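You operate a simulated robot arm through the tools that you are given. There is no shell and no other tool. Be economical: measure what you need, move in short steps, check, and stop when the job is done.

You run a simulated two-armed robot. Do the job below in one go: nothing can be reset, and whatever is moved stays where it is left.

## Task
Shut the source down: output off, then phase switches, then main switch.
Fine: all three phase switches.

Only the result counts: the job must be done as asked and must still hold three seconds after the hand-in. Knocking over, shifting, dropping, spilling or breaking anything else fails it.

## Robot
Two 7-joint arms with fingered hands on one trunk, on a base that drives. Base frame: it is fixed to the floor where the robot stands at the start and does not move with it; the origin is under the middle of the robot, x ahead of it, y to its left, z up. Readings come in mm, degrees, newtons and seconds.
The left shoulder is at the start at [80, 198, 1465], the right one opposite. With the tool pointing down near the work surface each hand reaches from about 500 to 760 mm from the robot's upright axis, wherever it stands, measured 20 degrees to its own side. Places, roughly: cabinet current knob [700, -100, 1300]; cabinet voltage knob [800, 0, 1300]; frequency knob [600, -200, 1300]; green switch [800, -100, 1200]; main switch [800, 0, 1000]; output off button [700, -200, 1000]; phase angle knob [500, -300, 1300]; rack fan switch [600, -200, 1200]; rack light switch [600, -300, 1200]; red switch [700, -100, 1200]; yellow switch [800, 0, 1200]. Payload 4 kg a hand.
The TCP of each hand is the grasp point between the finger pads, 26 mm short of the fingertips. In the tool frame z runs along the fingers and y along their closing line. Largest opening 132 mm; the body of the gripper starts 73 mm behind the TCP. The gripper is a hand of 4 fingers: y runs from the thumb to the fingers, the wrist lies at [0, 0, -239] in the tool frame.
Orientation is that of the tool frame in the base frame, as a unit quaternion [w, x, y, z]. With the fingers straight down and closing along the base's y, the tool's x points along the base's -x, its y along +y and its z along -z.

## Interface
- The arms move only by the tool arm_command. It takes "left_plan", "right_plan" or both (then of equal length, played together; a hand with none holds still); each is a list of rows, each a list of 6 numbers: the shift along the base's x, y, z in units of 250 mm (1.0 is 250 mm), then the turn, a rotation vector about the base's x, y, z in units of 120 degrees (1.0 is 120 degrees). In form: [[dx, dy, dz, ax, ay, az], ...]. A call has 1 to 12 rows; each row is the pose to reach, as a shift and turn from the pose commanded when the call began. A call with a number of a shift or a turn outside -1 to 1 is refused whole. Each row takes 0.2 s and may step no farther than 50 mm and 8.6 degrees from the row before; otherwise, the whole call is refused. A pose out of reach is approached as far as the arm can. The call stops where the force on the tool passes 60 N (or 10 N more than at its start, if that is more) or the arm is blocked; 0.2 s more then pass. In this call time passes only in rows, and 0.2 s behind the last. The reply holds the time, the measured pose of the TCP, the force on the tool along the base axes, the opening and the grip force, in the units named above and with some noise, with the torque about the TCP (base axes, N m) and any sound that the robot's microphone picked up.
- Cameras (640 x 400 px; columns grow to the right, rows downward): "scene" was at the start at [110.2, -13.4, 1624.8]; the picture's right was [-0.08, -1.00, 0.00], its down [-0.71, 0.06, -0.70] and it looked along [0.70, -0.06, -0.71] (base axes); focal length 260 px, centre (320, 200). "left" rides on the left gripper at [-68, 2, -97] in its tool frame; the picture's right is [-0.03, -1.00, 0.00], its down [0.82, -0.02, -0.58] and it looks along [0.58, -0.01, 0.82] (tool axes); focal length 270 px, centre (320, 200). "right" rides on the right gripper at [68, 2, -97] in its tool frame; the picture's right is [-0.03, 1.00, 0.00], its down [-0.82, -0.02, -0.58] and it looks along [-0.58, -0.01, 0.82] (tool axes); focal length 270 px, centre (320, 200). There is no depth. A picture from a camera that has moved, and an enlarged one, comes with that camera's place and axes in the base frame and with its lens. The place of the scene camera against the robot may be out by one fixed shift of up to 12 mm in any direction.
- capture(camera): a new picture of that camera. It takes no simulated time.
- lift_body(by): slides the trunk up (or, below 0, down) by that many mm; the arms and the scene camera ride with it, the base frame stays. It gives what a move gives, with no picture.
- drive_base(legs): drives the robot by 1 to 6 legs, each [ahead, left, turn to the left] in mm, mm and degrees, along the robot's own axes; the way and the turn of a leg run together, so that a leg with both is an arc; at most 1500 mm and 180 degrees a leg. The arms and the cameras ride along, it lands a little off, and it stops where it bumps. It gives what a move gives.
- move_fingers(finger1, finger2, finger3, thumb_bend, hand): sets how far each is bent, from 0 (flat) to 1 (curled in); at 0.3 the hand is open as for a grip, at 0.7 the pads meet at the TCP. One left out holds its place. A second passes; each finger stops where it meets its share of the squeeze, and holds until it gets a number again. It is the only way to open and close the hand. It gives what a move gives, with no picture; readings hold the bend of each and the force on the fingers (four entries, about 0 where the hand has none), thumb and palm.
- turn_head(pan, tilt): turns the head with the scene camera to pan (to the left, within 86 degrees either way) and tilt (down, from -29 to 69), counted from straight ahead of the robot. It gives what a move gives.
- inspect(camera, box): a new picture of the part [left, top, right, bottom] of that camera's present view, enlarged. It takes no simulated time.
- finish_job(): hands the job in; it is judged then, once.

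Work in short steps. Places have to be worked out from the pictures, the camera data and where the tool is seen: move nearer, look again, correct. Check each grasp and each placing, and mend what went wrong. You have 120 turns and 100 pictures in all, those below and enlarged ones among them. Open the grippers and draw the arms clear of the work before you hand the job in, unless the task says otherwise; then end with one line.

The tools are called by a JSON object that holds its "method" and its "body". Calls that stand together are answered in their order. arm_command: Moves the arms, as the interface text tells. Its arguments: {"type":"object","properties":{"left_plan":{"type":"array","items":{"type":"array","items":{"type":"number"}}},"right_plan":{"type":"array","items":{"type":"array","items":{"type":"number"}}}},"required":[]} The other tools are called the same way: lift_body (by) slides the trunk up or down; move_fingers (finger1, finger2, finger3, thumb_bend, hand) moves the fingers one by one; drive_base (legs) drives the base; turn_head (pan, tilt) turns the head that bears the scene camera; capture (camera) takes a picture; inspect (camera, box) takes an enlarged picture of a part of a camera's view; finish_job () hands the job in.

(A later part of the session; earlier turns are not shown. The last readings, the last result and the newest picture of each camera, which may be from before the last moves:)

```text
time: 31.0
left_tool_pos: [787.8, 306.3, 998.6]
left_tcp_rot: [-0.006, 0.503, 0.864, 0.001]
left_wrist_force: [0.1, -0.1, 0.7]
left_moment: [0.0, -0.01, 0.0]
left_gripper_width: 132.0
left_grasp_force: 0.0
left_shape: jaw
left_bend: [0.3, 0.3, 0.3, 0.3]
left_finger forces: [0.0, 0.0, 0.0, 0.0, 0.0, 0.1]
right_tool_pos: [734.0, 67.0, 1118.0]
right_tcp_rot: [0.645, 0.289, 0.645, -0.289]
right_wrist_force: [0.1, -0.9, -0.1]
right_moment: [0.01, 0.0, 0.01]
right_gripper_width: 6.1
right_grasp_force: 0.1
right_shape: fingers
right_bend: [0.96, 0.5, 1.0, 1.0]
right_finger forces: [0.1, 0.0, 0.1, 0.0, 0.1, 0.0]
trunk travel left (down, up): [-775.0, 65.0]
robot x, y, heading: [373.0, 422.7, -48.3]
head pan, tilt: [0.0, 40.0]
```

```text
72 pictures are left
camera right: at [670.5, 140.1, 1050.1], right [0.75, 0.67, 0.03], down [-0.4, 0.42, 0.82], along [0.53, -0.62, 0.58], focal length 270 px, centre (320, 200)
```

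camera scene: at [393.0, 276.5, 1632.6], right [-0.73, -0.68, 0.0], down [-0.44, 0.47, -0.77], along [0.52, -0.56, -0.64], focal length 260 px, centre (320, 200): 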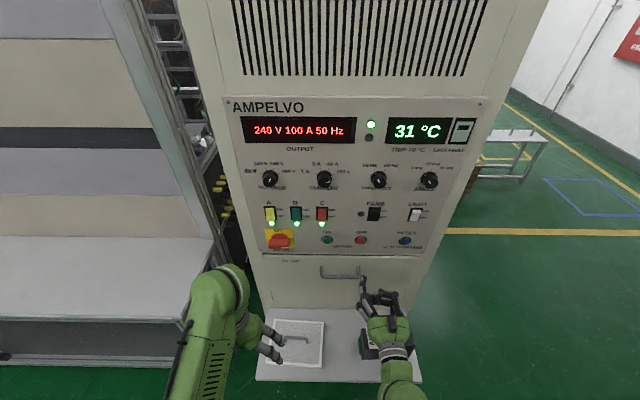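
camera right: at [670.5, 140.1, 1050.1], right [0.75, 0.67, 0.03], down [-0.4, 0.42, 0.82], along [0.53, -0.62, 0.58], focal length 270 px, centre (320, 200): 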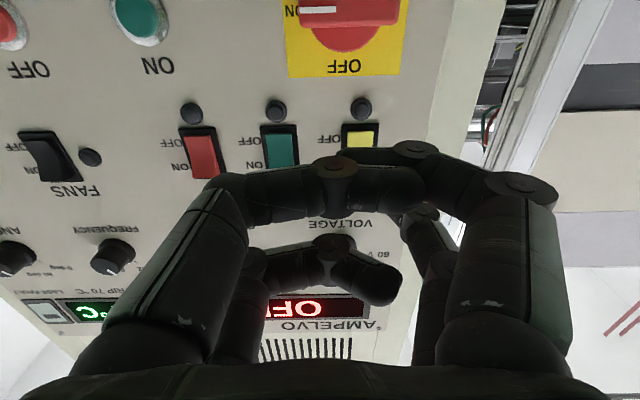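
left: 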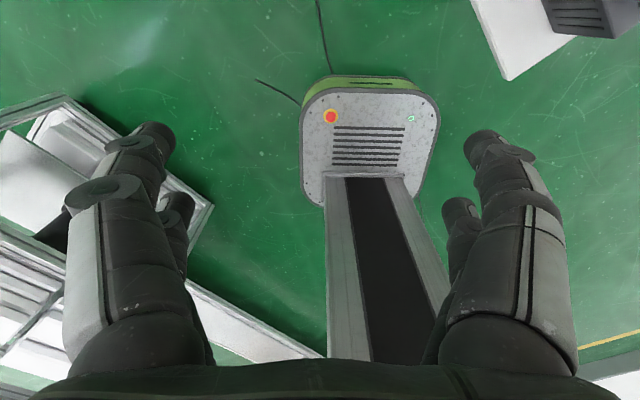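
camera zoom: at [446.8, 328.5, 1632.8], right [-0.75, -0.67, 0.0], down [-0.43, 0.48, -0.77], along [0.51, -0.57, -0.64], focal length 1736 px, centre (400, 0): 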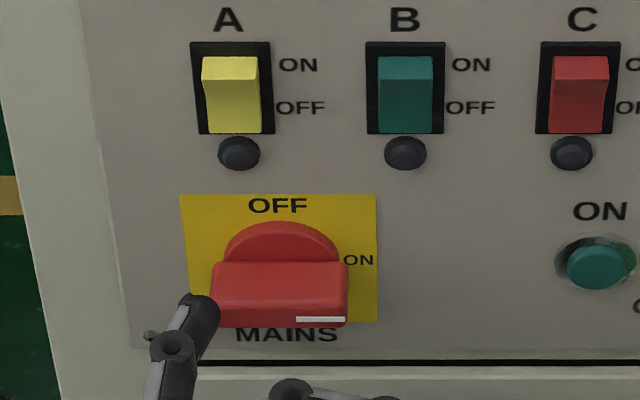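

All three phase lamps are dark. Next I open the right hand part-way and roll it 90° so it can straddle the horizontal mains handle (fingers on top, thumb below), in front of it.

{"method": "move_fingers", "body": {"hand": "right", "finger1": 0.5, "finger2": 0.5, "finger3": 0.5, "thumb_bend": 0.5}}

{"method": "arm_command", "body": {"right_plan": [[0.005, 0.004, -0.023, 0.041, -0.047, 0], [0.01, 0.008, -0.046, 0.082, -0.094, 0], [0.014, 0.012, -0.069, 0.124, -0.141, 0], [0.019, 0.017, -0.092, 0.165, -0.188, 0], [0.024, 0.021, -0.115, 0.206, -0.235, 0], [0.029, 0.025, -0.138, 0.247, -0.282, 0], [0.033, 0.029, -0.161, 0.288, -0.329, 0], [0.038, 0.033, -0.184, 0.329, -0.376, 0], [0.043, 0.037, -0.207, 0.371, -0.423, 0], [0.048, 0.042, -0.23, 0.412, -0.47, 0], [0.052, 0.046, -0.253, 0.453, -0.517, 0], [0.057, 0.05, -0.276, 0.494, -0.564, 0]]}}

{"method": "capture", "body": {"camera": "right"}}

{"method": "capture", "body": {"camera": "scene"}}

```text
time: 32.0
left_tool_pos: [788.0, 307.4, 996.6]
left_tcp_rot: [-0.007, 0.503, 0.864, 0.0]
left_wrist_force: [-0.1, 1.1, 1.0]
left_moment: [0.0, -0.01, 0.01]
left_gripper_width: 132.2
left_grasp_force: 0.1
left_shape: jaw
left_bend: [0.3, 0.3, 0.3, 0.3]
left_finger forces: [0.0, 0.1, 0.0, 0.1, 0.0, 0.0]
right_tool_pos: [735.0, 66.9, 1117.1]
right_tcp_rot: [0.645, 0.289, 0.645, -0.289]
right_wrist_force: [0.5, -1.1, -0.6]
right_moment: [-0.01, -0.01, 0.01]
right_gripper_width: 65.5
right_grasp_force: 0.0
right_shape: fingers
right_bend: [0.5, 0.5, 0.5, 0.5]
right_finger forces: [0.0, 0.0, 0.0, 0.0, 0.0, 0.0]
trunk travel left (down, up): [-775.0, 65.0]
robot x, y, heading: [376.4, 419.1, -48.5]
head pan, tilt: [0.0, 40.0]
```

```text
time: 34.6
left_tool_pos: [788.8, 306.3, 996.3]
left_tcp_rot: [-0.007, 0.504, 0.864, 0.002]
left_wrist_force: [0.2, -0.6, -0.6]
left_moment: [0.02, 0.02, 0.01]
left_gripper_width: 131.9
left_grasp_force: 0.1
left_shape: jaw
left_bend: [0.3, 0.3, 0.3, 0.3]
left_finger forces: [0.1, 0.0, 0.1, 0.0, 0.0, 0.0]
right_tool_pos: [736.1, 13.1, 1212.3]
right_tcp_rot: [0.627, 0.672, 0.345, 0.19]
right_wrist_force: [0.4, -0.5, -0.2]
right_moment: [0.02, 0.01, 0.04]
right_gripper_width: 65.8
right_grasp_force: 0.2
right_shape: fingers
right_bend: [0.5, 0.5, 0.5, 0.5]
right_finger forces: [0.1, 0.0, 0.0, 0.0, 0.1, 0.0]
right hand out of reach, approached as far as the arm can: row 5, 6, 7, 8, 9, 10, 11, 12
trunk travel left (down, up): [-775.0, 65.0]
robot x, y, heading: [371.2, 420.5, -48.5]
head pan, tilt: [0.0, 40.0]
```

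```text
71 pictures are left
camera right: at [716.3, 130.7, 1216.5], right [0.21, 0.01, 0.98], down [-0.96, -0.16, 0.21], along [0.16, -0.99, -0.03], focal length 270 px, centre (320, 200)
```

right: 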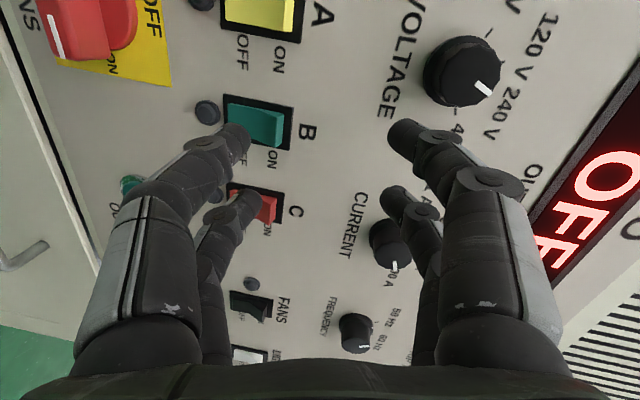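

```text
70 pictures are left
camera scene: at [448.9, 327.7, 1632.6], right [-0.75, -0.67, 0.0], down [-0.43, 0.48, -0.77], along [0.51, -0.57, -0.64], focal length 260 px, centre (320, 200)
```

scene: 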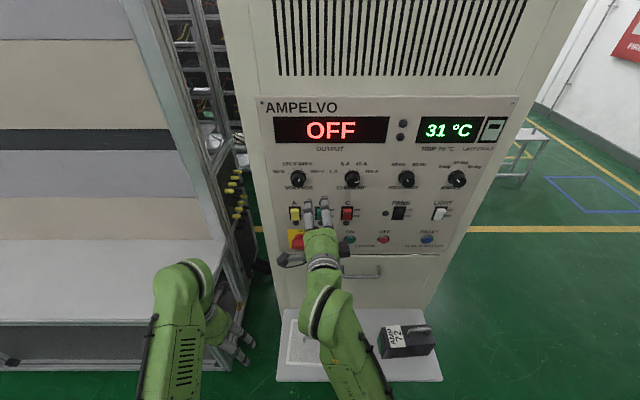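

The roll is reached, but at this height the position is not (it stopped about 160 mm high). Lowering the trunk should fix that, so I first back off the panel slightly.

{"method": "arm_command", "body": {"right_plan": [[-0.079, 0.09, 0, 0, 0, 0]]}}

{"method": "lift_body", "body": {"by": -80}}

```text
time: 35.0
left_tool_pos: [787.1, 305.9, 997.8]
left_tcp_rot: [-0.006, 0.503, 0.864, 0.0]
left_wrist_force: [0.2, -0.4, 0.1]
left_moment: [-0.03, -0.03, -0.03]
left_gripper_width: 131.8
left_grasp_force: 0.0
left_shape: jaw
left_bend: [0.3, 0.3, 0.3, 0.3]
left_finger forces: [0.1, 0.1, 0.0, 0.0, 0.1, 0.0]
right_tool_pos: [713.0, 36.8, 1214.1]
right_tcp_rot: [0.627, 0.672, 0.345, 0.19]
right_wrist_force: [-1.3, 0.4, 0.5]
right_moment: [-0.02, -0.03, -0.01]
right_gripper_width: 65.7
right_grasp_force: 0.0
right_shape: fingers
right_bend: [0.5, 0.5, 0.5, 0.5]
right_finger forces: [0.1, 0.0, 0.1, 0.0, 0.0, 0.0]
trunk travel left (down, up): [-775.0, 65.0]
robot x, y, heading: [371.8, 420.2, -48.2]
head pan, tilt: [0.0, 40.0]
```

```text
time: 36.2
left_tool_pos: [788.6, 307.3, 917.4]
left_tcp_rot: [-0.006, 0.504, 0.864, 0.001]
left_wrist_force: [0.9, -0.2, 0.6]
left_moment: [-0.04, 0.0, -0.02]
left_gripper_width: 132.0
left_grasp_force: 0.2
left_shape: jaw
left_bend: [0.3, 0.3, 0.3, 0.3]
left_finger forces: [0.1, 0.1, 0.0, 0.1, 0.0, 0.0]
right_tool_pos: [714.4, 35.1, 1131.6]
right_tcp_rot: [0.627, 0.672, 0.345, 0.19]
right_wrist_force: [-0.3, 0.2, -0.6]
right_moment: [-0.01, 0.0, -0.01]
right_gripper_width: 65.8
right_grasp_force: 0.2
right_shape: fingers
right_bend: [0.5, 0.5, 0.5, 0.5]
right_finger forces: [0.0, 0.0, 0.0, 0.0, 0.0, 0.0]
trunk travel left (down, up): [-695.0, 145.0]
robot x, y, heading: [371.5, 423.4, -48.3]
head pan, tilt: [0.0, 40.0]
```

The arm responds from its measured pose, so I lower the trunk another 110 mm.

{"method": "lift_body", "body": {"by": -110}}

{"method": "turn_head", "body": {"pan": 0, "tilt": 30}}

{"method": "capture", "body": {"camera": "right"}}

{"method": "capture", "body": {"camera": "scene"}}

```text
time: 37.6
left_tool_pos: [788.7, 307.6, 808.8]
left_tcp_rot: [-0.006, 0.503, 0.864, 0.001]
left_wrist_force: [1.2, -0.1, -0.1]
left_moment: [-0.01, 0.01, 0.01]
left_gripper_width: 131.9
left_grasp_force: 0.0
left_shape: jaw
left_bend: [0.3, 0.3, 0.3, 0.3]
left_finger forces: [0.1, 0.0, 0.0, 0.0, 0.1, 0.1]
right_tool_pos: [715.1, 35.1, 1022.2]
right_tcp_rot: [0.627, 0.672, 0.345, 0.189]
right_wrist_force: [-0.6, 0.5, -0.4]
right_moment: [-0.01, -0.02, 0.01]
right_gripper_width: 65.8
right_grasp_force: 0.1
right_shape: fingers
right_bend: [0.5, 0.5, 0.5, 0.5]
right_finger forces: [0.0, 0.0, 0.1, 0.0, 0.0, 0.0]
trunk travel left (down, up): [-585.0, 255.0]
robot x, y, heading: [374.5, 418.0, -48.6]
head pan, tilt: [0.0, 40.0]
```

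```text
time: 38.3
left_tool_pos: [788.5, 306.8, 806.9]
left_tcp_rot: [-0.006, 0.503, 0.864, 0.001]
left_wrist_force: [-0.3, -0.5, 0.1]
left_moment: [0.03, -0.01, 0.01]
left_gripper_width: 132.2
left_grasp_force: 0.1
left_shape: jaw
left_bend: [0.3, 0.3, 0.3, 0.3]
left_finger forces: [0.1, 0.0, 0.1, 0.0, 0.0, 0.0]
right_tool_pos: [714.5, 34.6, 1024.2]
right_tcp_rot: [0.627, 0.672, 0.345, 0.19]
right_wrist_force: [0.4, -0.1, 0.0]
right_moment: [-0.01, 0.01, -0.01]
right_gripper_width: 65.5
right_grasp_force: 0.1
right_shape: fingers
right_bend: [0.5, 0.5, 0.5, 0.5]
right_finger forces: [0.0, 0.1, 0.0, 0.0, 0.0, 0.0]
trunk travel left (down, up): [-585.0, 255.0]
robot x, y, heading: [369.1, 422.2, -48.3]
head pan, tilt: [0.0, 30.0]
```

```text
69 pictures are left
camera right: at [695.2, 152.7, 1027.2], right [0.21, 0.01, 0.98], down [-0.96, -0.16, 0.21], along [0.16, -0.99, -0.03], focal length 270 px, centre (320, 200)
```

right: 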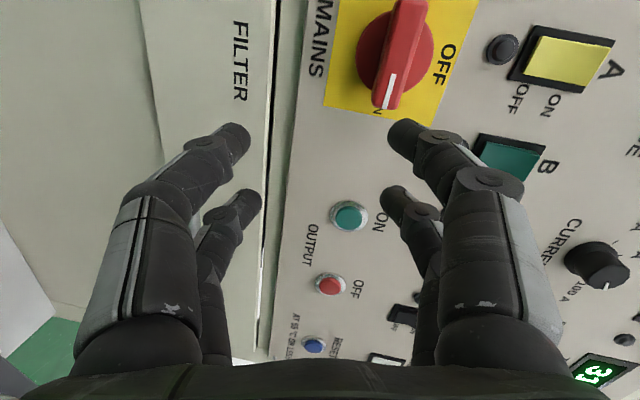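

```text
68 pictures are left
camera scene: at [452.3, 324.3, 1457.7], right [-0.75, -0.67, 0.0], down [-0.33, 0.37, -0.87], along [0.58, -0.65, -0.5], focal length 260 px, centre (320, 200)
```

scene: 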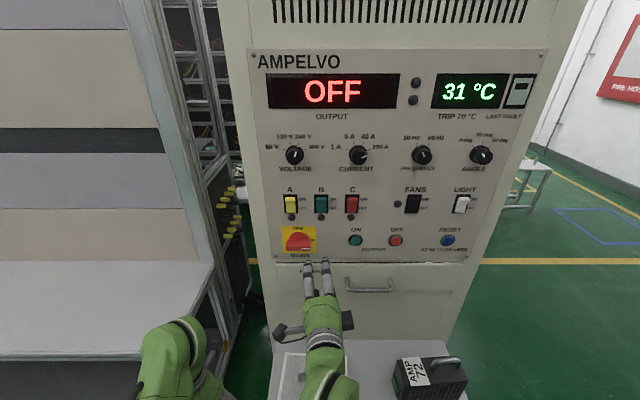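

The wrist view puts the mains pivot at about tan 616.5, z 1051. I square the hand to the panel and centre it in front of the handle.

{"method": "arm_command", "body": {"right_plan": [[0.057, 0.05, 0.037, 0.003, -0.036, -0.01], [0.113, 0.099, 0.073, 0.006, -0.072, -0.019], [0.17, 0.149, 0.11, 0.0084, -0.1077, -0.029]]}}

{"method": "capture", "body": {"camera": "right"}}

```text
time: 39.1
left_tool_pos: [788.7, 306.9, 806.2]
left_tcp_rot: [-0.006, 0.504, 0.864, 0.001]
left_wrist_force: [0.2, 0.9, 0.2]
left_moment: [-0.01, -0.01, 0.01]
left_gripper_width: 132.3
left_grasp_force: 0.1
left_shape: jaw
left_bend: [0.3, 0.3, 0.3, 0.3]
left_finger forces: [0.0, 0.1, 0.0, 0.0, 0.0, 0.0]
right_tool_pos: [751.9, 64.2, 1096.5]
right_tcp_rot: [0.641, 0.676, 0.286, 0.225]
right_wrist_force: [0.2, -0.5, -0.3]
right_moment: [0.01, 0.03, 0.01]
right_gripper_width: 65.6
right_grasp_force: 0.0
right_shape: fingers
right_bend: [0.5, 0.5, 0.5, 0.5]
right_finger forces: [0.0, 0.1, 0.0, 0.0, 0.0, 0.0]
right hand out of reach, approached as far as the arm can: row 1, 2, 3
trunk travel left (down, up): [-585.0, 255.0]
robot x, y, heading: [371.2, 422.2, -48.2]
head pan, tilt: [0.0, 30.0]
```

```text
67 pictures are left
camera right: at [736.7, 182.4, 1101.8], right [0.08, -0.03, 1.0], down [-0.99, -0.12, 0.07], along [0.12, -0.99, -0.04], focal length 270 px, centre (320, 200)
```

right: 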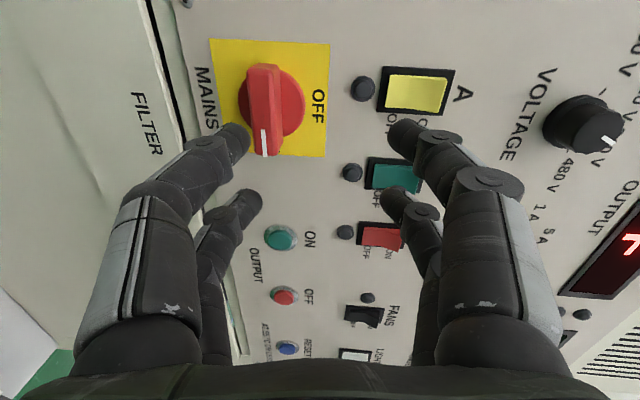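

Still too low relative to the shoulder; I lower the trunk 120 mm more, then re-command the centred pose.

{"method": "lift_body", "body": {"by": -120}}

```text
time: 40.2
left_tool_pos: [732.4, 349.9, 678.0]
left_tcp_rot: [-0.129, 0.506, 0.853, 0.026]
left_wrist_force: [-0.3, -0.2, 0.2]
left_moment: [0.0, -0.01, -0.01]
left_gripper_width: 132.0
left_grasp_force: 0.0
left_shape: jaw
left_bend: [0.3, 0.3, 0.3, 0.3]
left_finger forces: [0.0, 0.0, 0.0, 0.0, 0.0, 0.0]
right_tool_pos: [770.1, 42.8, 1013.4]
right_tcp_rot: [0.63, 0.685, 0.291, 0.221]
right_wrist_force: [0.0, -0.1, -0.3]
right_moment: [-0.03, -0.05, 0.0]
right_gripper_width: 65.7
right_grasp_force: 0.1
right_shape: fingers
right_bend: [0.5, 0.5, 0.5, 0.5]
right_finger forces: [0.0, 0.1, 0.0, 0.0, 0.1, 0.1]
trunk travel left (down, up): [-517.0, 323.0]
robot x, y, heading: [369.5, 418.6, -48.1]
head pan, tilt: [0.0, 30.0]
stopped: the arm was blocked; the commanded pose is now the measured one
```

The trunk stopped after 68 mm and the left hand was pushed aside. I look at what the left arm touches.

{"method": "capture", "body": {"camera": "left"}}

{"method": "turn_head", "body": {"pan": 25, "tilt": 60}}

{"method": "capture", "body": {"camera": "scene"}}

```text
66 pictures are left
camera left: at [784.2, 275.2, 753.2], right [-0.86, -0.51, 0.08], down [-0.28, 0.59, 0.76], along [-0.44, 0.63, -0.64], focal length 270 px, centre (320, 200)
```

left: 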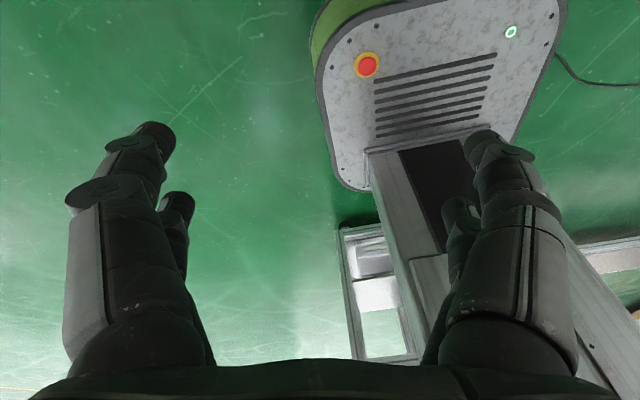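

```text
time: 41.1
left_tool_pos: [731.1, 350.3, 678.6]
left_tcp_rot: [-0.129, 0.504, 0.854, 0.027]
left_wrist_force: [0.1, 0.3, 0.4]
left_moment: [-0.01, 0.01, 0.0]
left_gripper_width: 131.9
left_grasp_force: 0.2
left_shape: jaw
left_bend: [0.3, 0.3, 0.3, 0.3]
left_finger forces: [0.1, 0.0, 0.0, 0.1, 0.0, 0.1]
right_tool_pos: [768.9, 43.3, 1013.1]
right_tcp_rot: [0.631, 0.685, 0.291, 0.22]
right_wrist_force: [0.3, 0.1, 0.4]
right_moment: [0.01, 0.0, -0.01]
right_gripper_width: 65.7
right_grasp_force: 0.1
right_shape: fingers
right_bend: [0.5, 0.5, 0.5, 0.5]
right_finger forces: [0.0, 0.0, 0.1, 0.0, 0.0, 0.0]
trunk travel left (down, up): [-517.0, 323.0]
robot x, y, heading: [375.5, 421.4, -48.3]
head pan, tilt: [25.0, 60.0]
```

```text
65 pictures are left
camera scene: at [477.1, 340.3, 1347.2], right [-0.4, -0.92, -0.01], down [-0.8, 0.35, -0.48], along [0.44, -0.18, -0.88], focal length 260 px, centre (320, 200)
```

scene: 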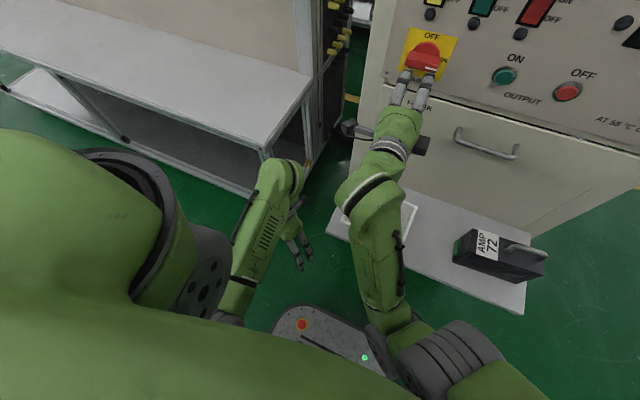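

The left wrist appears to be against the bench corner. I raise the left hand and draw it away from the bench, towards the robot's middle.

{"method": "arm_command", "body": {"left_plan": [[-0.03, -0.026, 0.1, 0, 0, 0], [-0.06, -0.053, 0.25, 0, 0, 0], [-0.12, -0.105, 0.4, 0, 0, 0], [-0.18, -0.158, 0.55, 0, 0, 0]]}}

{"method": "capture", "body": {"camera": "scene"}}

```text
time: 42.1
left_tool_pos: [689.1, 337.6, 720.7]
left_tcp_rot: [-0.113, 0.507, 0.855, 0.015]
left_wrist_force: [0.4, 2.1, 0.2]
left_moment: [-0.22, -0.05, 0.04]
left_gripper_width: 132.2
left_grasp_force: 0.0
left_shape: jaw
left_bend: [0.3, 0.3, 0.3, 0.3]
left_finger forces: [0.0, 0.1, 0.0, 0.0, 0.0, 0.0]
left hand out of reach, approached as far as the arm can: row 1, 2, 3, 4
right_tool_pos: [750.8, 84.8, 1034.7]
right_tcp_rot: [0.648, 0.669, 0.289, 0.223]
right_wrist_force: [-0.1, 2.8, 2.4]
right_moment: [0.07, 0.07, -0.14]
right_gripper_width: 65.6
right_grasp_force: 0.1
right_shape: fingers
right_bend: [0.5, 0.5, 0.5, 0.5]
right_finger forces: [0.0, 0.0, 0.0, 0.1, 0.0, 0.1]
trunk travel left (down, up): [-517.0, 323.0]
robot x, y, heading: [374.8, 419.3, -48.0]
head pan, tilt: [25.0, 60.0]
```

```text
64 pictures are left
camera scene: at [450.8, 392.0, 1348.3], right [-0.39, -0.92, 0.02], down [-0.8, 0.33, -0.51], along [0.46, -0.22, -0.86], focal length 260 px, centre (320, 200)
```

scene: 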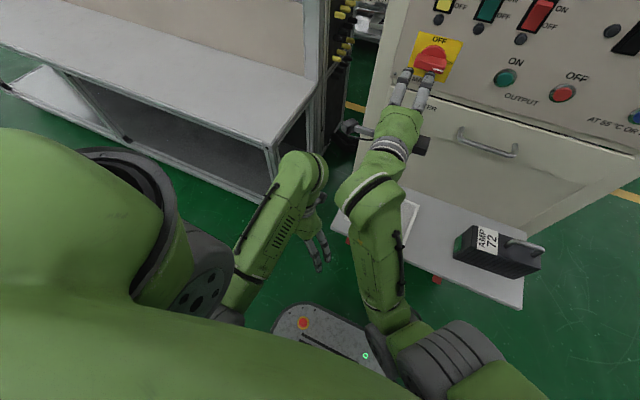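

The camera pose suggests the trunk is swaying. I hold for a moment and re-read.

{"method": "arm_command", "body": {"left_plan": [[0, 0, 0, 0, 0, 0], [0, 0, 0, 0, 0, 0], [0, 0, 0, 0, 0, 0], [0, 0, 0, 0, 0, 0]]}}

{"method": "turn_head", "body": {"pan": 50, "tilt": 50}}

{"method": "capture", "body": {"camera": "scene"}}

{"method": "turn_head", "body": {"pan": 0, "tilt": 69}}

{"method": "capture", "body": {"camera": "scene"}}

```text
time: 43.1
left_tool_pos: [693.5, 322.5, 720.5]
left_tcp_rot: [-0.118, 0.505, 0.855, 0.022]
left_wrist_force: [0.3, 0.3, 0.4]
left_moment: [-0.01, 0.0, 0.03]
left_gripper_width: 131.9
left_grasp_force: 0.0
left_shape: jaw
left_bend: [0.3, 0.3, 0.3, 0.3]
left_finger forces: [0.1, 0.1, 0.0, 0.1, 0.0, 0.0]
right_tool_pos: [751.7, 61.1, 1025.6]
right_tcp_rot: [0.641, 0.677, 0.286, 0.222]
right_wrist_force: [-0.2, 0.0, 0.8]
right_moment: [0.0, 0.0, -0.05]
right_gripper_width: 65.8
right_grasp_force: 0.0
right_shape: fingers
right_bend: [0.5, 0.5, 0.5, 0.5]
right_finger forces: [0.0, 0.0, 0.0, 0.1, 0.0, 0.1]
trunk travel left (down, up): [-517.0, 323.0]
robot x, y, heading: [372.5, 419.9, -48.3]
head pan, tilt: [25.0, 60.0]
```

```text
time: 44.0
left_tool_pos: [692.8, 324.0, 721.5]
left_tcp_rot: [-0.117, 0.506, 0.855, 0.022]
left_wrist_force: [0.0, -0.5, 0.3]
left_moment: [0.01, 0.0, 0.0]
left_gripper_width: 132.0
left_grasp_force: 0.0
left_shape: jaw
left_bend: [0.3, 0.3, 0.3, 0.3]
left_finger forces: [0.0, 0.1, 0.1, 0.1, 0.0, 0.1]
right_tool_pos: [752.1, 61.9, 1026.5]
right_tcp_rot: [0.64, 0.677, 0.286, 0.224]
right_wrist_force: [0.5, -0.3, 0.4]
right_moment: [-0.02, 0.01, 0.0]
right_gripper_width: 65.4
right_grasp_force: 0.1
right_shape: fingers
right_bend: [0.5, 0.5, 0.5, 0.5]
right_finger forces: [0.0, 0.0, 0.0, 0.1, 0.0, 0.0]
trunk travel left (down, up): [-517.0, 323.0]
robot x, y, heading: [373.8, 418.7, -48.2]
head pan, tilt: [50.0, 50.0]
```

```text
63 pictures are left
camera scene: at [469.4, 393.3, 1360.5], right [0.03, -1.0, 0.0], down [-0.77, -0.02, -0.64], along [0.64, 0.02, -0.77], focal length 260 px, centre (320, 200)
```

scene: 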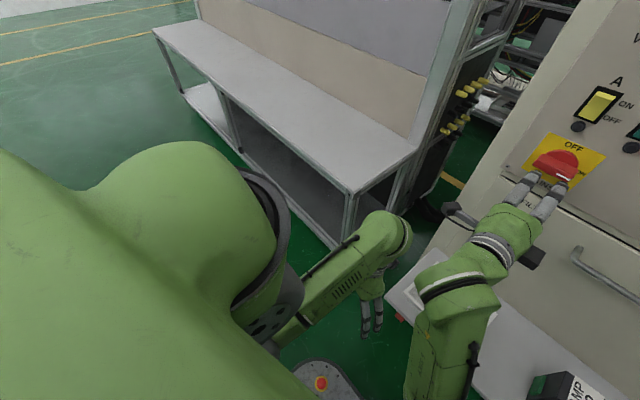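

```text
time: 45.2
left_tool_pos: [692.7, 323.2, 719.7]
left_tcp_rot: [-0.117, 0.505, 0.855, 0.022]
left_wrist_force: [0.3, -0.3, -0.6]
left_moment: [-0.01, -0.03, -0.01]
left_gripper_width: 132.2
left_grasp_force: 0.2
left_shape: jaw
left_bend: [0.3, 0.3, 0.3, 0.3]
left_finger forces: [0.0, 0.1, 0.0, 0.0, 0.1, 0.1]
right_tool_pos: [752.2, 62.7, 1026.0]
right_tcp_rot: [0.64, 0.677, 0.287, 0.224]
right_wrist_force: [-1.1, 0.2, 1.3]
right_moment: [-0.03, 0.02, 0.01]
right_gripper_width: 65.7
right_grasp_force: 0.0
right_shape: fingers
right_bend: [0.5, 0.5, 0.5, 0.5]
right_finger forces: [0.0, 0.0, 0.1, 0.0, 0.1, 0.0]
trunk travel left (down, up): [-517.0, 323.0]
robot x, y, heading: [369.5, 421.2, -48.5]
head pan, tilt: [0.0, 68.8]
```

```text
62 pictures are left
camera scene: at [429.7, 349.8, 1338.6], right [-0.75, -0.67, 0.0], down [-0.62, 0.69, -0.36], along [0.24, -0.27, -0.93], focal length 260 px, centre (320, 200)
```

scene: 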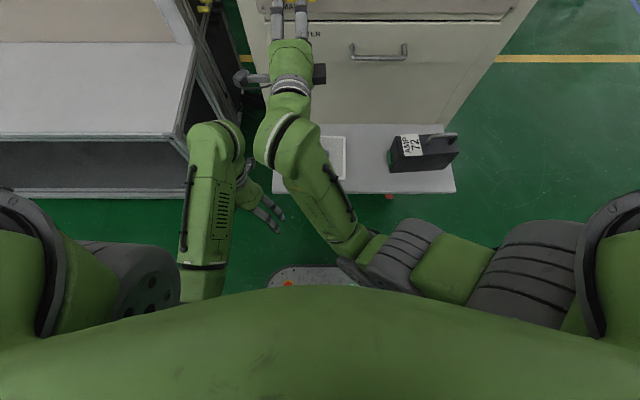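

The sway has settled. With the shoulder now 258 mm lower the centred pose should be reachable, so I try it.

{"method": "arm_command", "body": {"right_plan": [[0.015, 0.013, 0.05, -0.004, -0.024, -0.005], [0.03, 0.026, 0.1, -0.0086, -0.048, -0.01], [0.03, 0.026, 0.1, -0.0086, -0.048, -0.01]]}}

{"method": "capture", "body": {"camera": "right"}}

```text
time: 46.0
left_tool_pos: [692.2, 323.6, 720.7]
left_tcp_rot: [-0.117, 0.506, 0.854, 0.022]
left_wrist_force: [-0.2, -0.5, 0.1]
left_moment: [0.0, 0.03, 0.04]
left_gripper_width: 131.7
left_grasp_force: 0.1
left_shape: jaw
left_bend: [0.3, 0.3, 0.3, 0.3]
left_finger forces: [0.0, 0.0, 0.0, 0.0, 0.0, 0.0]
right_tool_pos: [753.6, 67.3, 1066.2]
right_tcp_rot: [0.658, 0.665, 0.256, 0.242]
right_wrist_force: [0.3, -1.1, -0.9]
right_moment: [0.01, 0.02, 0.02]
right_gripper_width: 65.9
right_grasp_force: 0.0
right_shape: fingers
right_bend: [0.5, 0.5, 0.5, 0.5]
right_finger forces: [0.1, 0.0, 0.1, 0.0, 0.1, 0.0]
right hand out of reach, approached as far as the arm can: row 1, 2, 3
trunk travel left (down, up): [-517.0, 323.0]
robot x, y, heading: [371.7, 420.5, -48.5]
head pan, tilt: [0.0, 68.8]
```

```text
61 pictures are left
camera right: at [740.1, 185.8, 1069.9], right [0.0, -0.02, 1.0], down [-0.99, -0.11, 0.0], along [0.11, -0.99, -0.02], focal length 270 px, centre (320, 200)
```

right: 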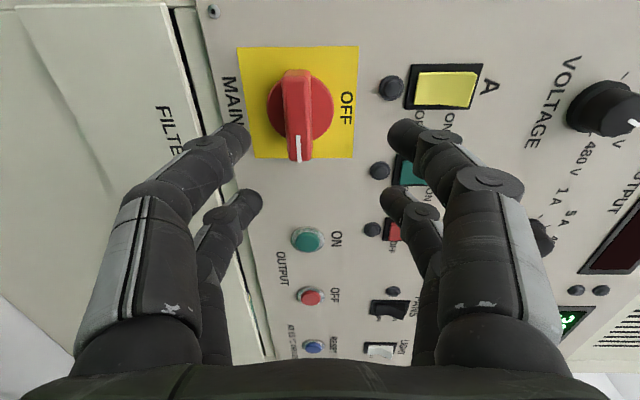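

Nearly there: orientation is exact and z is 15 mm high. Handle centre is again tan ≈ 617, z ≈ 1051. I lower the trunk 30 mm more.

{"method": "lift_body", "body": {"by": -30}}

```text
time: 46.8
left_tool_pos: [691.8, 324.3, 690.1]
left_tcp_rot: [-0.118, 0.505, 0.855, 0.022]
left_wrist_force: [-0.3, -0.3, 0.3]
left_moment: [-0.03, 0.04, -0.01]
left_gripper_width: 132.1
left_grasp_force: 0.0
left_shape: jaw
left_bend: [0.3, 0.3, 0.3, 0.3]
left_finger forces: [0.1, 0.0, 0.1, 0.0, 0.0, 0.0]
right_tool_pos: [753.3, 68.2, 1037.5]
right_tcp_rot: [0.659, 0.665, 0.255, 0.243]
right_wrist_force: [-0.4, 0.2, -0.3]
right_moment: [0.01, -0.01, 0.02]
right_gripper_width: 65.7
right_grasp_force: 0.1
right_shape: fingers
right_bend: [0.5, 0.5, 0.5, 0.5]
right_finger forces: [0.0, 0.0, 0.0, 0.0, 0.0, 0.0]
trunk travel left (down, up): [-487.0, 353.0]
robot x, y, heading: [372.8, 422.3, -48.3]
head pan, tilt: [0.0, 68.8]
```

Clean. I centre the hand and move 40 mm forward.

{"method": "arm_command", "body": {"right_plan": [[0.018, 0.016, 0.054, 0, 0, 0], [0.071, -0.044, 0.054, 0, 0, 0], [0.124, -0.104, 0.054, 0, 0, 0]]}}

{"method": "capture", "body": {"camera": "right"}}

```text
time: 47.5
left_tool_pos: [692.6, 322.9, 690.5]
left_tcp_rot: [-0.117, 0.505, 0.855, 0.022]
left_wrist_force: [0.1, -0.3, -0.3]
left_moment: [-0.01, 0.02, 0.0]
left_gripper_width: 131.9
left_grasp_force: 0.2
left_shape: jaw
left_bend: [0.3, 0.3, 0.3, 0.3]
left_finger forces: [0.0, 0.0, 0.0, 0.0, 0.0, 0.1]
right_tool_pos: [783.8, 41.3, 1050.5]
right_tcp_rot: [0.658, 0.665, 0.256, 0.243]
right_wrist_force: [-0.5, -0.3, -0.9]
right_moment: [-0.03, 0.03, 0.01]
right_gripper_width: 65.8
right_grasp_force: 0.1
right_shape: fingers
right_bend: [0.5, 0.5, 0.5, 0.5]
right_finger forces: [0.0, 0.0, 0.1, 0.0, 0.1, 0.0]
trunk travel left (down, up): [-487.0, 353.0]
robot x, y, heading: [374.9, 419.4, -48.6]
head pan, tilt: [0.0, 68.8]
```

```text
60 pictures are left
camera right: at [771.9, 159.3, 1053.7], right [0.0, -0.02, 1.0], down [-0.99, -0.1, 0.0], along [0.1, -0.99, -0.02], focal length 270 px, centre (320, 200)
```

right: 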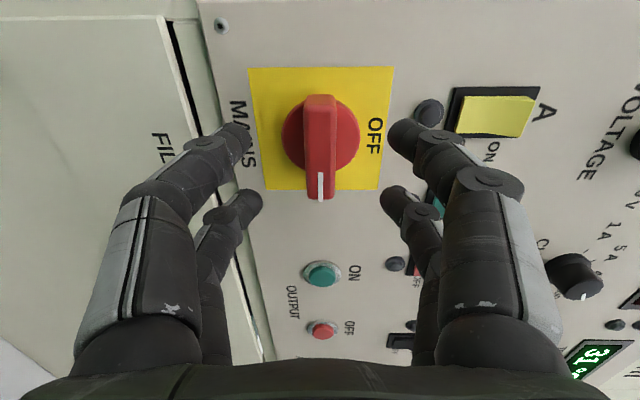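

The handle is centred between the fingers. I advance 42 mm to straddle it.

{"method": "arm_command", "body": {"right_plan": [[0.04, -0.045, 0, 0, 0, 0], [0.079, -0.09, 0, 0, 0, 0], [0.095, -0.108, 0, 0, 0, 0], [0.111, -0.126, 0, 0, 0, 0]]}}

{"method": "capture", "body": {"camera": "right"}}

```text
time: 48.5
left_tool_pos: [692.6, 323.1, 690.8]
left_tcp_rot: [-0.118, 0.506, 0.854, 0.022]
left_wrist_force: [0.2, -0.2, 0.2]
left_moment: [0.0, -0.01, -0.05]
left_gripper_width: 131.9
left_grasp_force: 0.1
left_shape: jaw
left_bend: [0.3, 0.3, 0.3, 0.3]
left_finger forces: [0.0, 0.1, 0.0, 0.1, 0.1, 0.0]
right_tool_pos: [804.4, 8.0, 1059.2]
right_tcp_rot: [0.657, 0.666, 0.256, 0.243]
right_wrist_force: [-0.1, 0.6, -0.1]
right_moment: [0.0, 0.0, 0.03]
right_gripper_width: 65.7
right_grasp_force: 0.1
right_shape: fingers
right_bend: [0.5, 0.5, 0.5, 0.5]
right_finger forces: [0.1, 0.0, 0.0, 0.0, 0.0, 0.0]
right hand out of reach, approached as far as the arm can: row 1, 2, 3, 4
trunk travel left (down, up): [-487.0, 353.0]
robot x, y, heading: [374.6, 415.8, -48.4]
head pan, tilt: [0.0, 68.8]
```

```text
59 pictures are left
camera right: at [791.6, 127.3, 1063.1], right [0.0, -0.02, 1.0], down [-0.99, -0.11, 0.0], along [0.11, -0.99, -0.02], focal length 270 px, centre (320, 200)
```

right: 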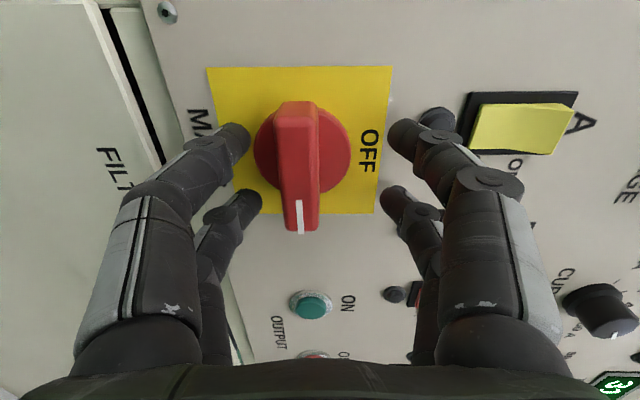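

It drifted 8 mm up and 6 mm right at the reach limit. I lower the trunk 25 mm more and re-centre.

{"method": "lift_body", "body": {"by": -25}}

{"method": "arm_command", "body": {"right_plan": [[0.02, 0.018, 0.067, 0, 0, 0], [0.02, 0.018, 0.067, 0, 0, 0]]}}

{"method": "capture", "body": {"camera": "right"}}

```text
time: 49.3
left_tool_pos: [692.8, 323.0, 664.8]
left_tcp_rot: [-0.118, 0.505, 0.855, 0.022]
left_wrist_force: [0.5, -0.1, 0.2]
left_moment: [-0.02, 0.0, -0.04]
left_gripper_width: 132.1
left_grasp_force: 0.1
left_shape: jaw
left_bend: [0.3, 0.3, 0.3, 0.3]
left_finger forces: [0.0, 0.1, 0.0, 0.0, 0.0, 0.0]
right_tool_pos: [804.9, 8.9, 1035.4]
right_tcp_rot: [0.658, 0.665, 0.256, 0.243]
right_wrist_force: [-0.1, 0.9, 0.3]
right_moment: [0.0, -0.03, 0.01]
right_gripper_width: 66.1
right_grasp_force: 0.1
right_shape: fingers
right_bend: [0.5, 0.5, 0.5, 0.5]
right_finger forces: [0.0, 0.1, 0.0, 0.0, 0.0, 0.0]
trunk travel left (down, up): [-462.0, 378.0]
robot x, y, heading: [370.2, 421.6, -48.3]
head pan, tilt: [0.0, 68.8]
```

```text
time: 49.9
left_tool_pos: [693.7, 323.4, 665.9]
left_tcp_rot: [-0.118, 0.506, 0.854, 0.022]
left_wrist_force: [-0.4, 0.0, 0.2]
left_moment: [-0.01, -0.01, 0.01]
left_gripper_width: 132.3
left_grasp_force: 0.2
left_shape: jaw
left_bend: [0.3, 0.3, 0.3, 0.3]
left_finger forces: [0.0, 0.0, 0.1, 0.0, 0.0, 0.1]
right_tool_pos: [809.4, 12.0, 1052.8]
right_tcp_rot: [0.658, 0.665, 0.256, 0.243]
right_wrist_force: [1.2, -0.2, -0.3]
right_moment: [-0.01, -0.01, 0.03]
right_gripper_width: 66.1
right_grasp_force: 0.0
right_shape: fingers
right_bend: [0.5, 0.5, 0.5, 0.5]
right_finger forces: [0.0, 0.0, 0.1, 0.0, 0.0, 0.0]
trunk travel left (down, up): [-462.0, 378.0]
robot x, y, heading: [374.0, 423.0, -48.3]
head pan, tilt: [0.0, 68.8]
```

```text
58 pictures are left
camera right: at [796.9, 130.8, 1055.9], right [0.0, -0.02, 1.0], down [-0.99, -0.11, 0.0], along [0.11, -0.99, -0.02], focal length 270 px, centre (320, 200)
```

right: 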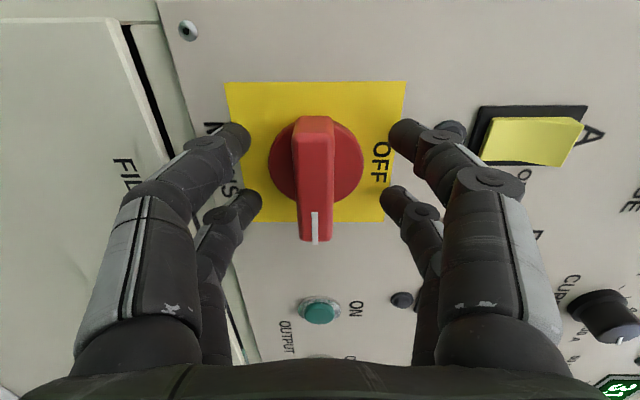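

The handle lies between the digits, which reach about 20 mm past its front face. I close on it.

{"method": "move_fingers", "body": {"hand": "right", "finger1": 0.72, "finger2": 0.72, "finger3": 0.72, "thumb_bend": 0.72}}

{"method": "capture", "body": {"camera": "right"}}

```text
time: 50.9
left_tool_pos: [693.3, 322.4, 665.6]
left_tcp_rot: [-0.118, 0.506, 0.854, 0.022]
left_wrist_force: [0.3, -0.7, -0.1]
left_moment: [-0.01, -0.03, 0.01]
left_gripper_width: 131.8
left_grasp_force: 0.1
left_shape: jaw
left_bend: [0.3, 0.3, 0.3, 0.3]
left_finger forces: [0.1, 0.1, 0.0, 0.0, 0.0, 0.1]
right_tool_pos: [811.2, 10.7, 1051.0]
right_tcp_rot: [0.657, 0.666, 0.257, 0.243]
right_wrist_force: [0.3, -2.4, -4.9]
right_moment: [0.09, 0.16, 0.03]
right_gripper_width: 14.1
right_grasp_force: 12.5
right_shape: fingers
right_bend: [0.69, 0.69, 0.67, 0.68]
right_finger forces: [4.9, 4.6, 5.9, 0.1, 9.0, 0.0]
trunk travel left (down, up): [-462.0, 378.0]
robot x, y, heading: [369.4, 421.7, -48.2]
head pan, tilt: [0.0, 68.8]
```

```text
57 pictures are left
camera right: at [797.9, 130.2, 1054.7], right [0.0, -0.02, 1.0], down [-0.99, -0.11, 0.0], along [0.11, -0.99, -0.02], focal length 270 px, centre (320, 200)
```

right: 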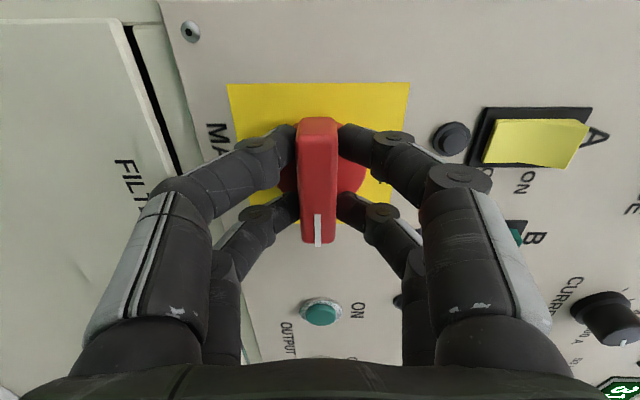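

Firm, centred grip. I tighten a bit and turn the handle counter-clockwise (towards OFF at top) by 30° to start.

{"method": "move_fingers", "body": {"hand": "right", "finger1": 0.8, "finger2": 0.8, "finger3": 0.8, "thumb_bend": 0.8}}

{"method": "arm_command", "body": {"right_plan": [[0, 0, 0, -0.041, 0.047, 0], [0, 0, 0, -0.082, 0.094, 0], [0, 0, 0, -0.124, 0.141, 0], [0, 0, 0, -0.165, 0.188, 0]]}}

{"method": "capture", "body": {"camera": "right"}}

```text
time: 51.9
left_tool_pos: [694.1, 323.8, 663.8]
left_tcp_rot: [-0.119, 0.505, 0.855, 0.022]
left_wrist_force: [0.3, -0.4, 0.1]
left_moment: [-0.03, -0.01, -0.01]
left_gripper_width: 131.9
left_grasp_force: 0.0
left_shape: jaw
left_bend: [0.3, 0.3, 0.3, 0.3]
left_finger forces: [0.0, 0.1, 0.0, 0.0, 0.0, 0.0]
right_tool_pos: [811.5, 10.9, 1051.0]
right_tcp_rot: [0.657, 0.666, 0.257, 0.243]
right_wrist_force: [-0.1, -2.1, -11.4]
right_moment: [-0.02, 0.27, -0.11]
right_gripper_width: 13.5
right_grasp_force: 20.6
right_shape: fingers
right_bend: [0.69, 0.7, 0.67, 0.66]
right_finger forces: [7.5, 7.4, 7.3, 0.0, 18.7, 0.0]
trunk travel left (down, up): [-462.0, 378.0]
robot x, y, heading: [373.1, 420.9, -48.4]
head pan, tilt: [0.0, 68.8]
```

```text
time: 52.9
left_tool_pos: [693.6, 323.0, 665.1]
left_tcp_rot: [-0.119, 0.505, 0.854, 0.023]
left_wrist_force: [0.2, -0.3, -0.2]
left_moment: [0.02, 0.01, 0.02]
left_gripper_width: 132.0
left_grasp_force: 0.2
left_shape: jaw
left_bend: [0.3, 0.3, 0.3, 0.3]
left_finger forces: [0.0, 0.1, 0.0, 0.1, 0.0, 0.0]
right_tool_pos: [811.0, 10.7, 1050.9]
right_tcp_rot: [0.698, 0.577, 0.419, 0.061]
right_wrist_force: [1.7, -3.3, -11.0]
right_moment: [0.16, 0.0, -0.08]
right_gripper_width: 13.5
right_grasp_force: 19.6
right_shape: fingers
right_bend: [0.69, 0.7, 0.67, 0.65]
right_finger forces: [8.9, 5.8, 9.1, 0.1, 15.5, 0.0]
trunk travel left (down, up): [-462.0, 378.0]
robot x, y, heading: [371.6, 419.0, -48.3]
head pan, tilt: [0.0, 68.8]
```

```text
56 pictures are left
camera right: at [792.2, 124.6, 1019.1], right [0.38, 0.31, 0.87], down [-0.91, -0.03, 0.41], along [0.16, -0.95, 0.27], focal length 270 px, centre (320, 200)
```

right: 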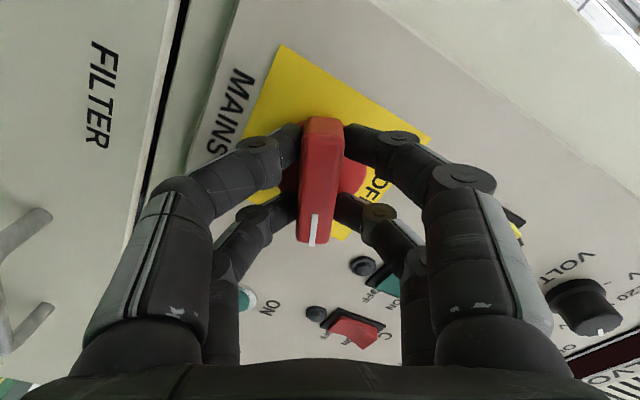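

The handle turns with the hand. I continue the remaining 60°.

{"method": "arm_command", "body": {"right_plan": [[0, 0, 0, -0.041, 0.047, 0], [0, 0, 0, -0.082, 0.094, 0], [0, 0, 0, -0.124, 0.141, 0], [0, 0, 0, -0.165, 0.188, 0], [0, 0, 0, -0.206, 0.235, 0], [0, 0, 0, -0.247, 0.282, 0], [0, 0, 0, -0.288, 0.329, 0], [0, 0, 0, -0.329, 0.376, 0]]}}

{"method": "capture", "body": {"camera": "right"}}

```text
time: 54.7
left_tool_pos: [693.7, 321.4, 665.9]
left_tcp_rot: [-0.119, 0.505, 0.855, 0.023]
left_wrist_force: [0.2, 0.0, -0.2]
left_moment: [0.02, 0.0, -0.04]
left_gripper_width: 131.6
left_grasp_force: 0.0
left_shape: jaw
left_bend: [0.3, 0.3, 0.3, 0.3]
left_finger forces: [0.0, 0.0, 0.0, 0.0, 0.0, 0.1]
right_tool_pos: [811.1, 10.3, 1048.4]
right_tcp_rot: [0.638, 0.293, 0.646, -0.3]
right_wrist_force: [-1.3, -7.5, -15.0]
right_moment: [0.18, 0.07, -0.04]
right_gripper_width: 13.7
right_grasp_force: 19.2
right_shape: fingers
right_bend: [0.69, 0.7, 0.67, 0.66]
right_finger forces: [9.3, 6.2, 8.6, 0.0, 14.6, 0.0]
trunk travel left (down, up): [-462.0, 378.0]
robot x, y, heading: [368.0, 423.5, -48.4]
head pan, tilt: [0.0, 68.8]
```

```text
55 pictures are left
camera right: at [747.4, 85.8, 982.5], right [0.76, 0.65, 0.01], down [-0.38, 0.43, 0.82], along [0.53, -0.63, 0.57], focal length 270 px, centre (320, 200)
```

right: 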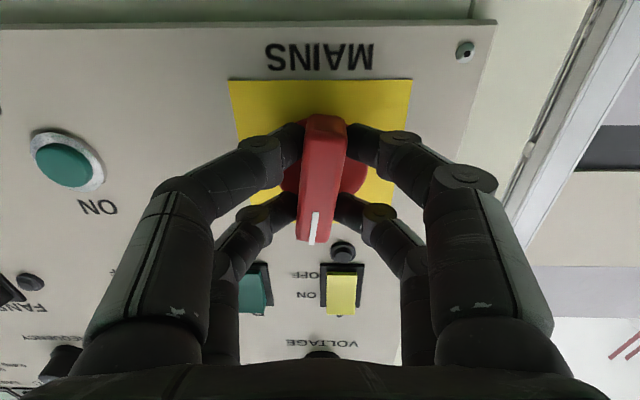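

The handle now points up to OFF, perhaps a few degrees short. I overturn by 5° and check the panel from the head.

{"method": "arm_command", "body": {"right_plan": [[0, 0, 0, -0.028, 0.032, 0], [0, 0, 0, -0.028, 0.032, 0]]}}

{"method": "turn_head", "body": {"pan": 0, "tilt": 20}}

{"method": "capture", "body": {"camera": "scene"}}

{"method": "capture", "body": {"camera": "right"}}

```text
time: 55.3
left_tool_pos: [693.3, 321.8, 664.2]
left_tcp_rot: [-0.119, 0.505, 0.855, 0.023]
left_wrist_force: [-0.5, -0.2, 0.7]
left_moment: [-0.02, -0.01, 0.01]
left_gripper_width: 131.8
left_grasp_force: 0.1
left_shape: jaw
left_bend: [0.3, 0.3, 0.3, 0.3]
left_finger forces: [0.0, 0.1, 0.1, 0.0, 0.0, 0.1]
right_tool_pos: [809.2, 10.1, 1049.8]
right_tcp_rot: [0.624, 0.265, 0.657, -0.33]
right_wrist_force: [-3.3, -7.7, -15.6]
right_moment: [0.2, 0.13, -0.06]
right_gripper_width: 13.4
right_grasp_force: 20.1
right_shape: fingers
right_bend: [0.69, 0.7, 0.67, 0.66]
right_finger forces: [8.7, 6.5, 8.4, 0.0, 15.3, 0.0]
trunk travel left (down, up): [-462.0, 378.0]
robot x, y, heading: [372.2, 424.6, -48.1]
head pan, tilt: [0.0, 68.8]
```

```text
time: 56.4
left_tool_pos: [693.3, 321.9, 664.4]
left_tcp_rot: [-0.119, 0.505, 0.855, 0.024]
left_wrist_force: [0.2, -0.2, 1.0]
left_moment: [0.03, 0.0, 0.04]
left_gripper_width: 132.1
left_grasp_force: 0.1
left_shape: jaw
left_bend: [0.3, 0.3, 0.3, 0.3]
left_finger forces: [0.1, 0.0, 0.0, 0.0, 0.0, 0.1]
right_tool_pos: [811.1, 10.4, 1050.0]
right_tcp_rot: [0.624, 0.266, 0.657, -0.329]
right_wrist_force: [-6.1, -7.9, -18.5]
right_moment: [0.19, 0.15, -0.13]
right_gripper_width: 13.3
right_grasp_force: 19.2
right_shape: fingers
right_bend: [0.69, 0.7, 0.67, 0.66]
right_finger forces: [8.3, 6.4, 8.5, 0.1, 16.1, 0.0]
trunk travel left (down, up): [-462.0, 378.0]
robot x, y, heading: [372.9, 414.1, -48.2]
head pan, tilt: [0.0, 20.0]
```

```text
54 pictures are left
camera scene: at [455.0, 318.4, 1350.6], right [-0.75, -0.67, 0.0], down [-0.23, 0.26, -0.94], along [0.63, -0.7, -0.35], focal length 260 px, centre (320, 200)
```

scene: 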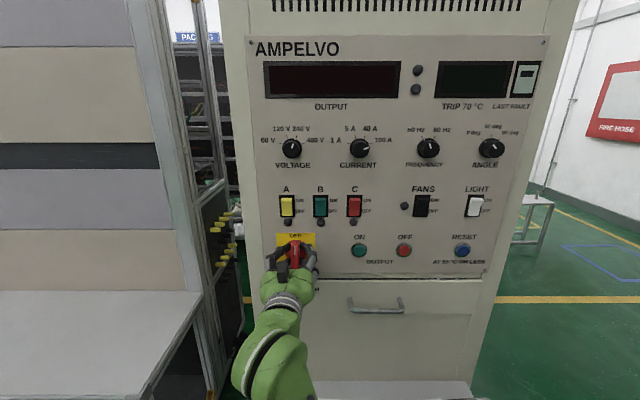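

```text
53 pictures are left
camera right: at [743.0, 81.6, 982.8], right [0.76, 0.64, -0.08], down [-0.32, 0.48, 0.82], along [0.56, -0.6, 0.57], focal length 270 px, centre (320, 200)
```

right: 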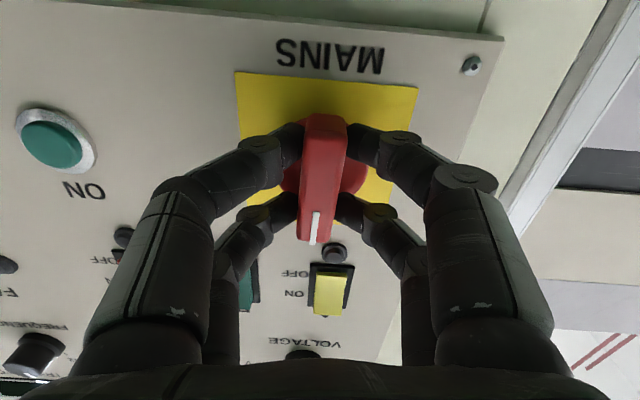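

All displays are dark, so the mains is off. I open the hand and back straight out.

{"method": "move_fingers", "body": {"hand": "right", "finger1": 0.5, "finger2": 0.5, "finger3": 0.5, "thumb_bend": 0.5}}

{"method": "arm_command", "body": {"right_plan": [[-0.06, 0.068, 0, 0, 0, 0], [-0.13, 0.148, 0, 0, 0, 0], [-0.23, 0.262, 0, 0, 0, 0], [-0.33, 0.376, 0, 0, 0, 0]]}}

{"method": "inspect", "body": {"camera": "scene", "box": [240, 40, 560, 290]}}

{"method": "capture", "body": {"camera": "right"}}

```text
time: 57.4
left_tool_pos: [694.2, 323.2, 664.8]
left_tcp_rot: [-0.117, 0.505, 0.855, 0.021]
left_wrist_force: [0.6, 0.1, 0.0]
left_moment: [0.0, -0.04, 0.01]
left_gripper_width: 132.1
left_grasp_force: 0.1
left_shape: jaw
left_bend: [0.3, 0.3, 0.3, 0.3]
left_finger forces: [0.0, 0.1, 0.0, 0.1, 0.1, 0.0]
right_tool_pos: [809.7, 13.1, 1050.8]
right_tcp_rot: [0.625, 0.264, 0.656, -0.33]
right_wrist_force: [0.3, -0.1, 0.7]
right_moment: [-0.04, 0.01, 0.0]
right_gripper_width: 65.4
right_grasp_force: 0.0
right_shape: fingers
right_bend: [0.5, 0.5, 0.5, 0.5]
right_finger forces: [0.1, 0.0, 0.0, 0.0, 0.0, 0.0]
trunk travel left (down, up): [-462.0, 378.0]
robot x, y, heading: [372.9, 420.4, -48.1]
head pan, tilt: [0.0, 20.0]
```

```text
time: 58.4
left_tool_pos: [692.2, 323.1, 665.3]
left_tcp_rot: [-0.117, 0.506, 0.855, 0.022]
left_wrist_force: [0.2, -0.8, -0.1]
left_moment: [-0.01, 0.0, -0.04]
left_gripper_width: 131.7
left_grasp_force: 0.1
left_shape: jaw
left_bend: [0.3, 0.3, 0.3, 0.3]
left_finger forces: [0.0, 0.0, 0.0, 0.0, 0.0, 0.0]
right_tool_pos: [725.1, 108.4, 1050.2]
right_tcp_rot: [0.625, 0.264, 0.656, -0.33]
right_wrist_force: [-0.7, 0.0, 0.0]
right_moment: [-0.02, 0.0, 0.0]
right_gripper_width: 65.8
right_grasp_force: 0.0
right_shape: fingers
right_bend: [0.5, 0.5, 0.5, 0.5]
right_finger forces: [0.0, 0.0, 0.0, 0.0, 0.1, 0.0]
trunk travel left (down, up): [-462.0, 378.0]
robot x, y, heading: [376.0, 419.3, -48.4]
head pan, tilt: [0.0, 20.0]
```

```text
1.60 times, centred on (400, 165) of scene
camera zoom: at [453.4, 322.8, 1351.2], right [-0.75, -0.67, 0.0], down [-0.23, 0.25, -0.94], along [0.63, -0.7, -0.34], focal length 417 px, centre (192, 256)
```

zoom: 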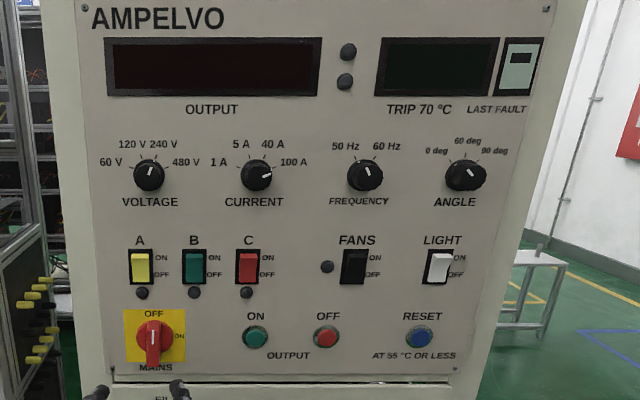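

```text
51 pictures are left
camera right: at [658.4, 179.9, 983.4], right [0.76, 0.64, -0.08], down [-0.32, 0.48, 0.81], along [0.56, -0.59, 0.58], focal length 270 px, centre (320, 200)
```

right: 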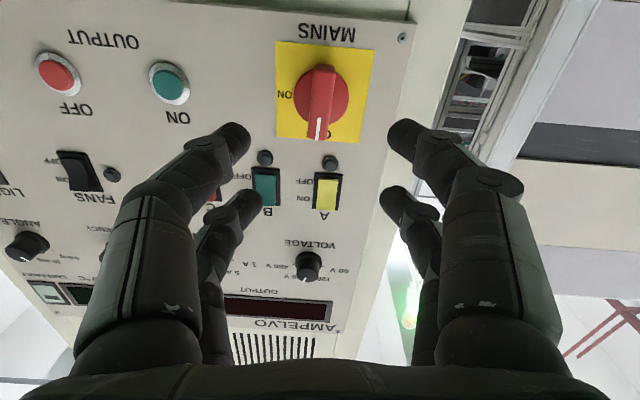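

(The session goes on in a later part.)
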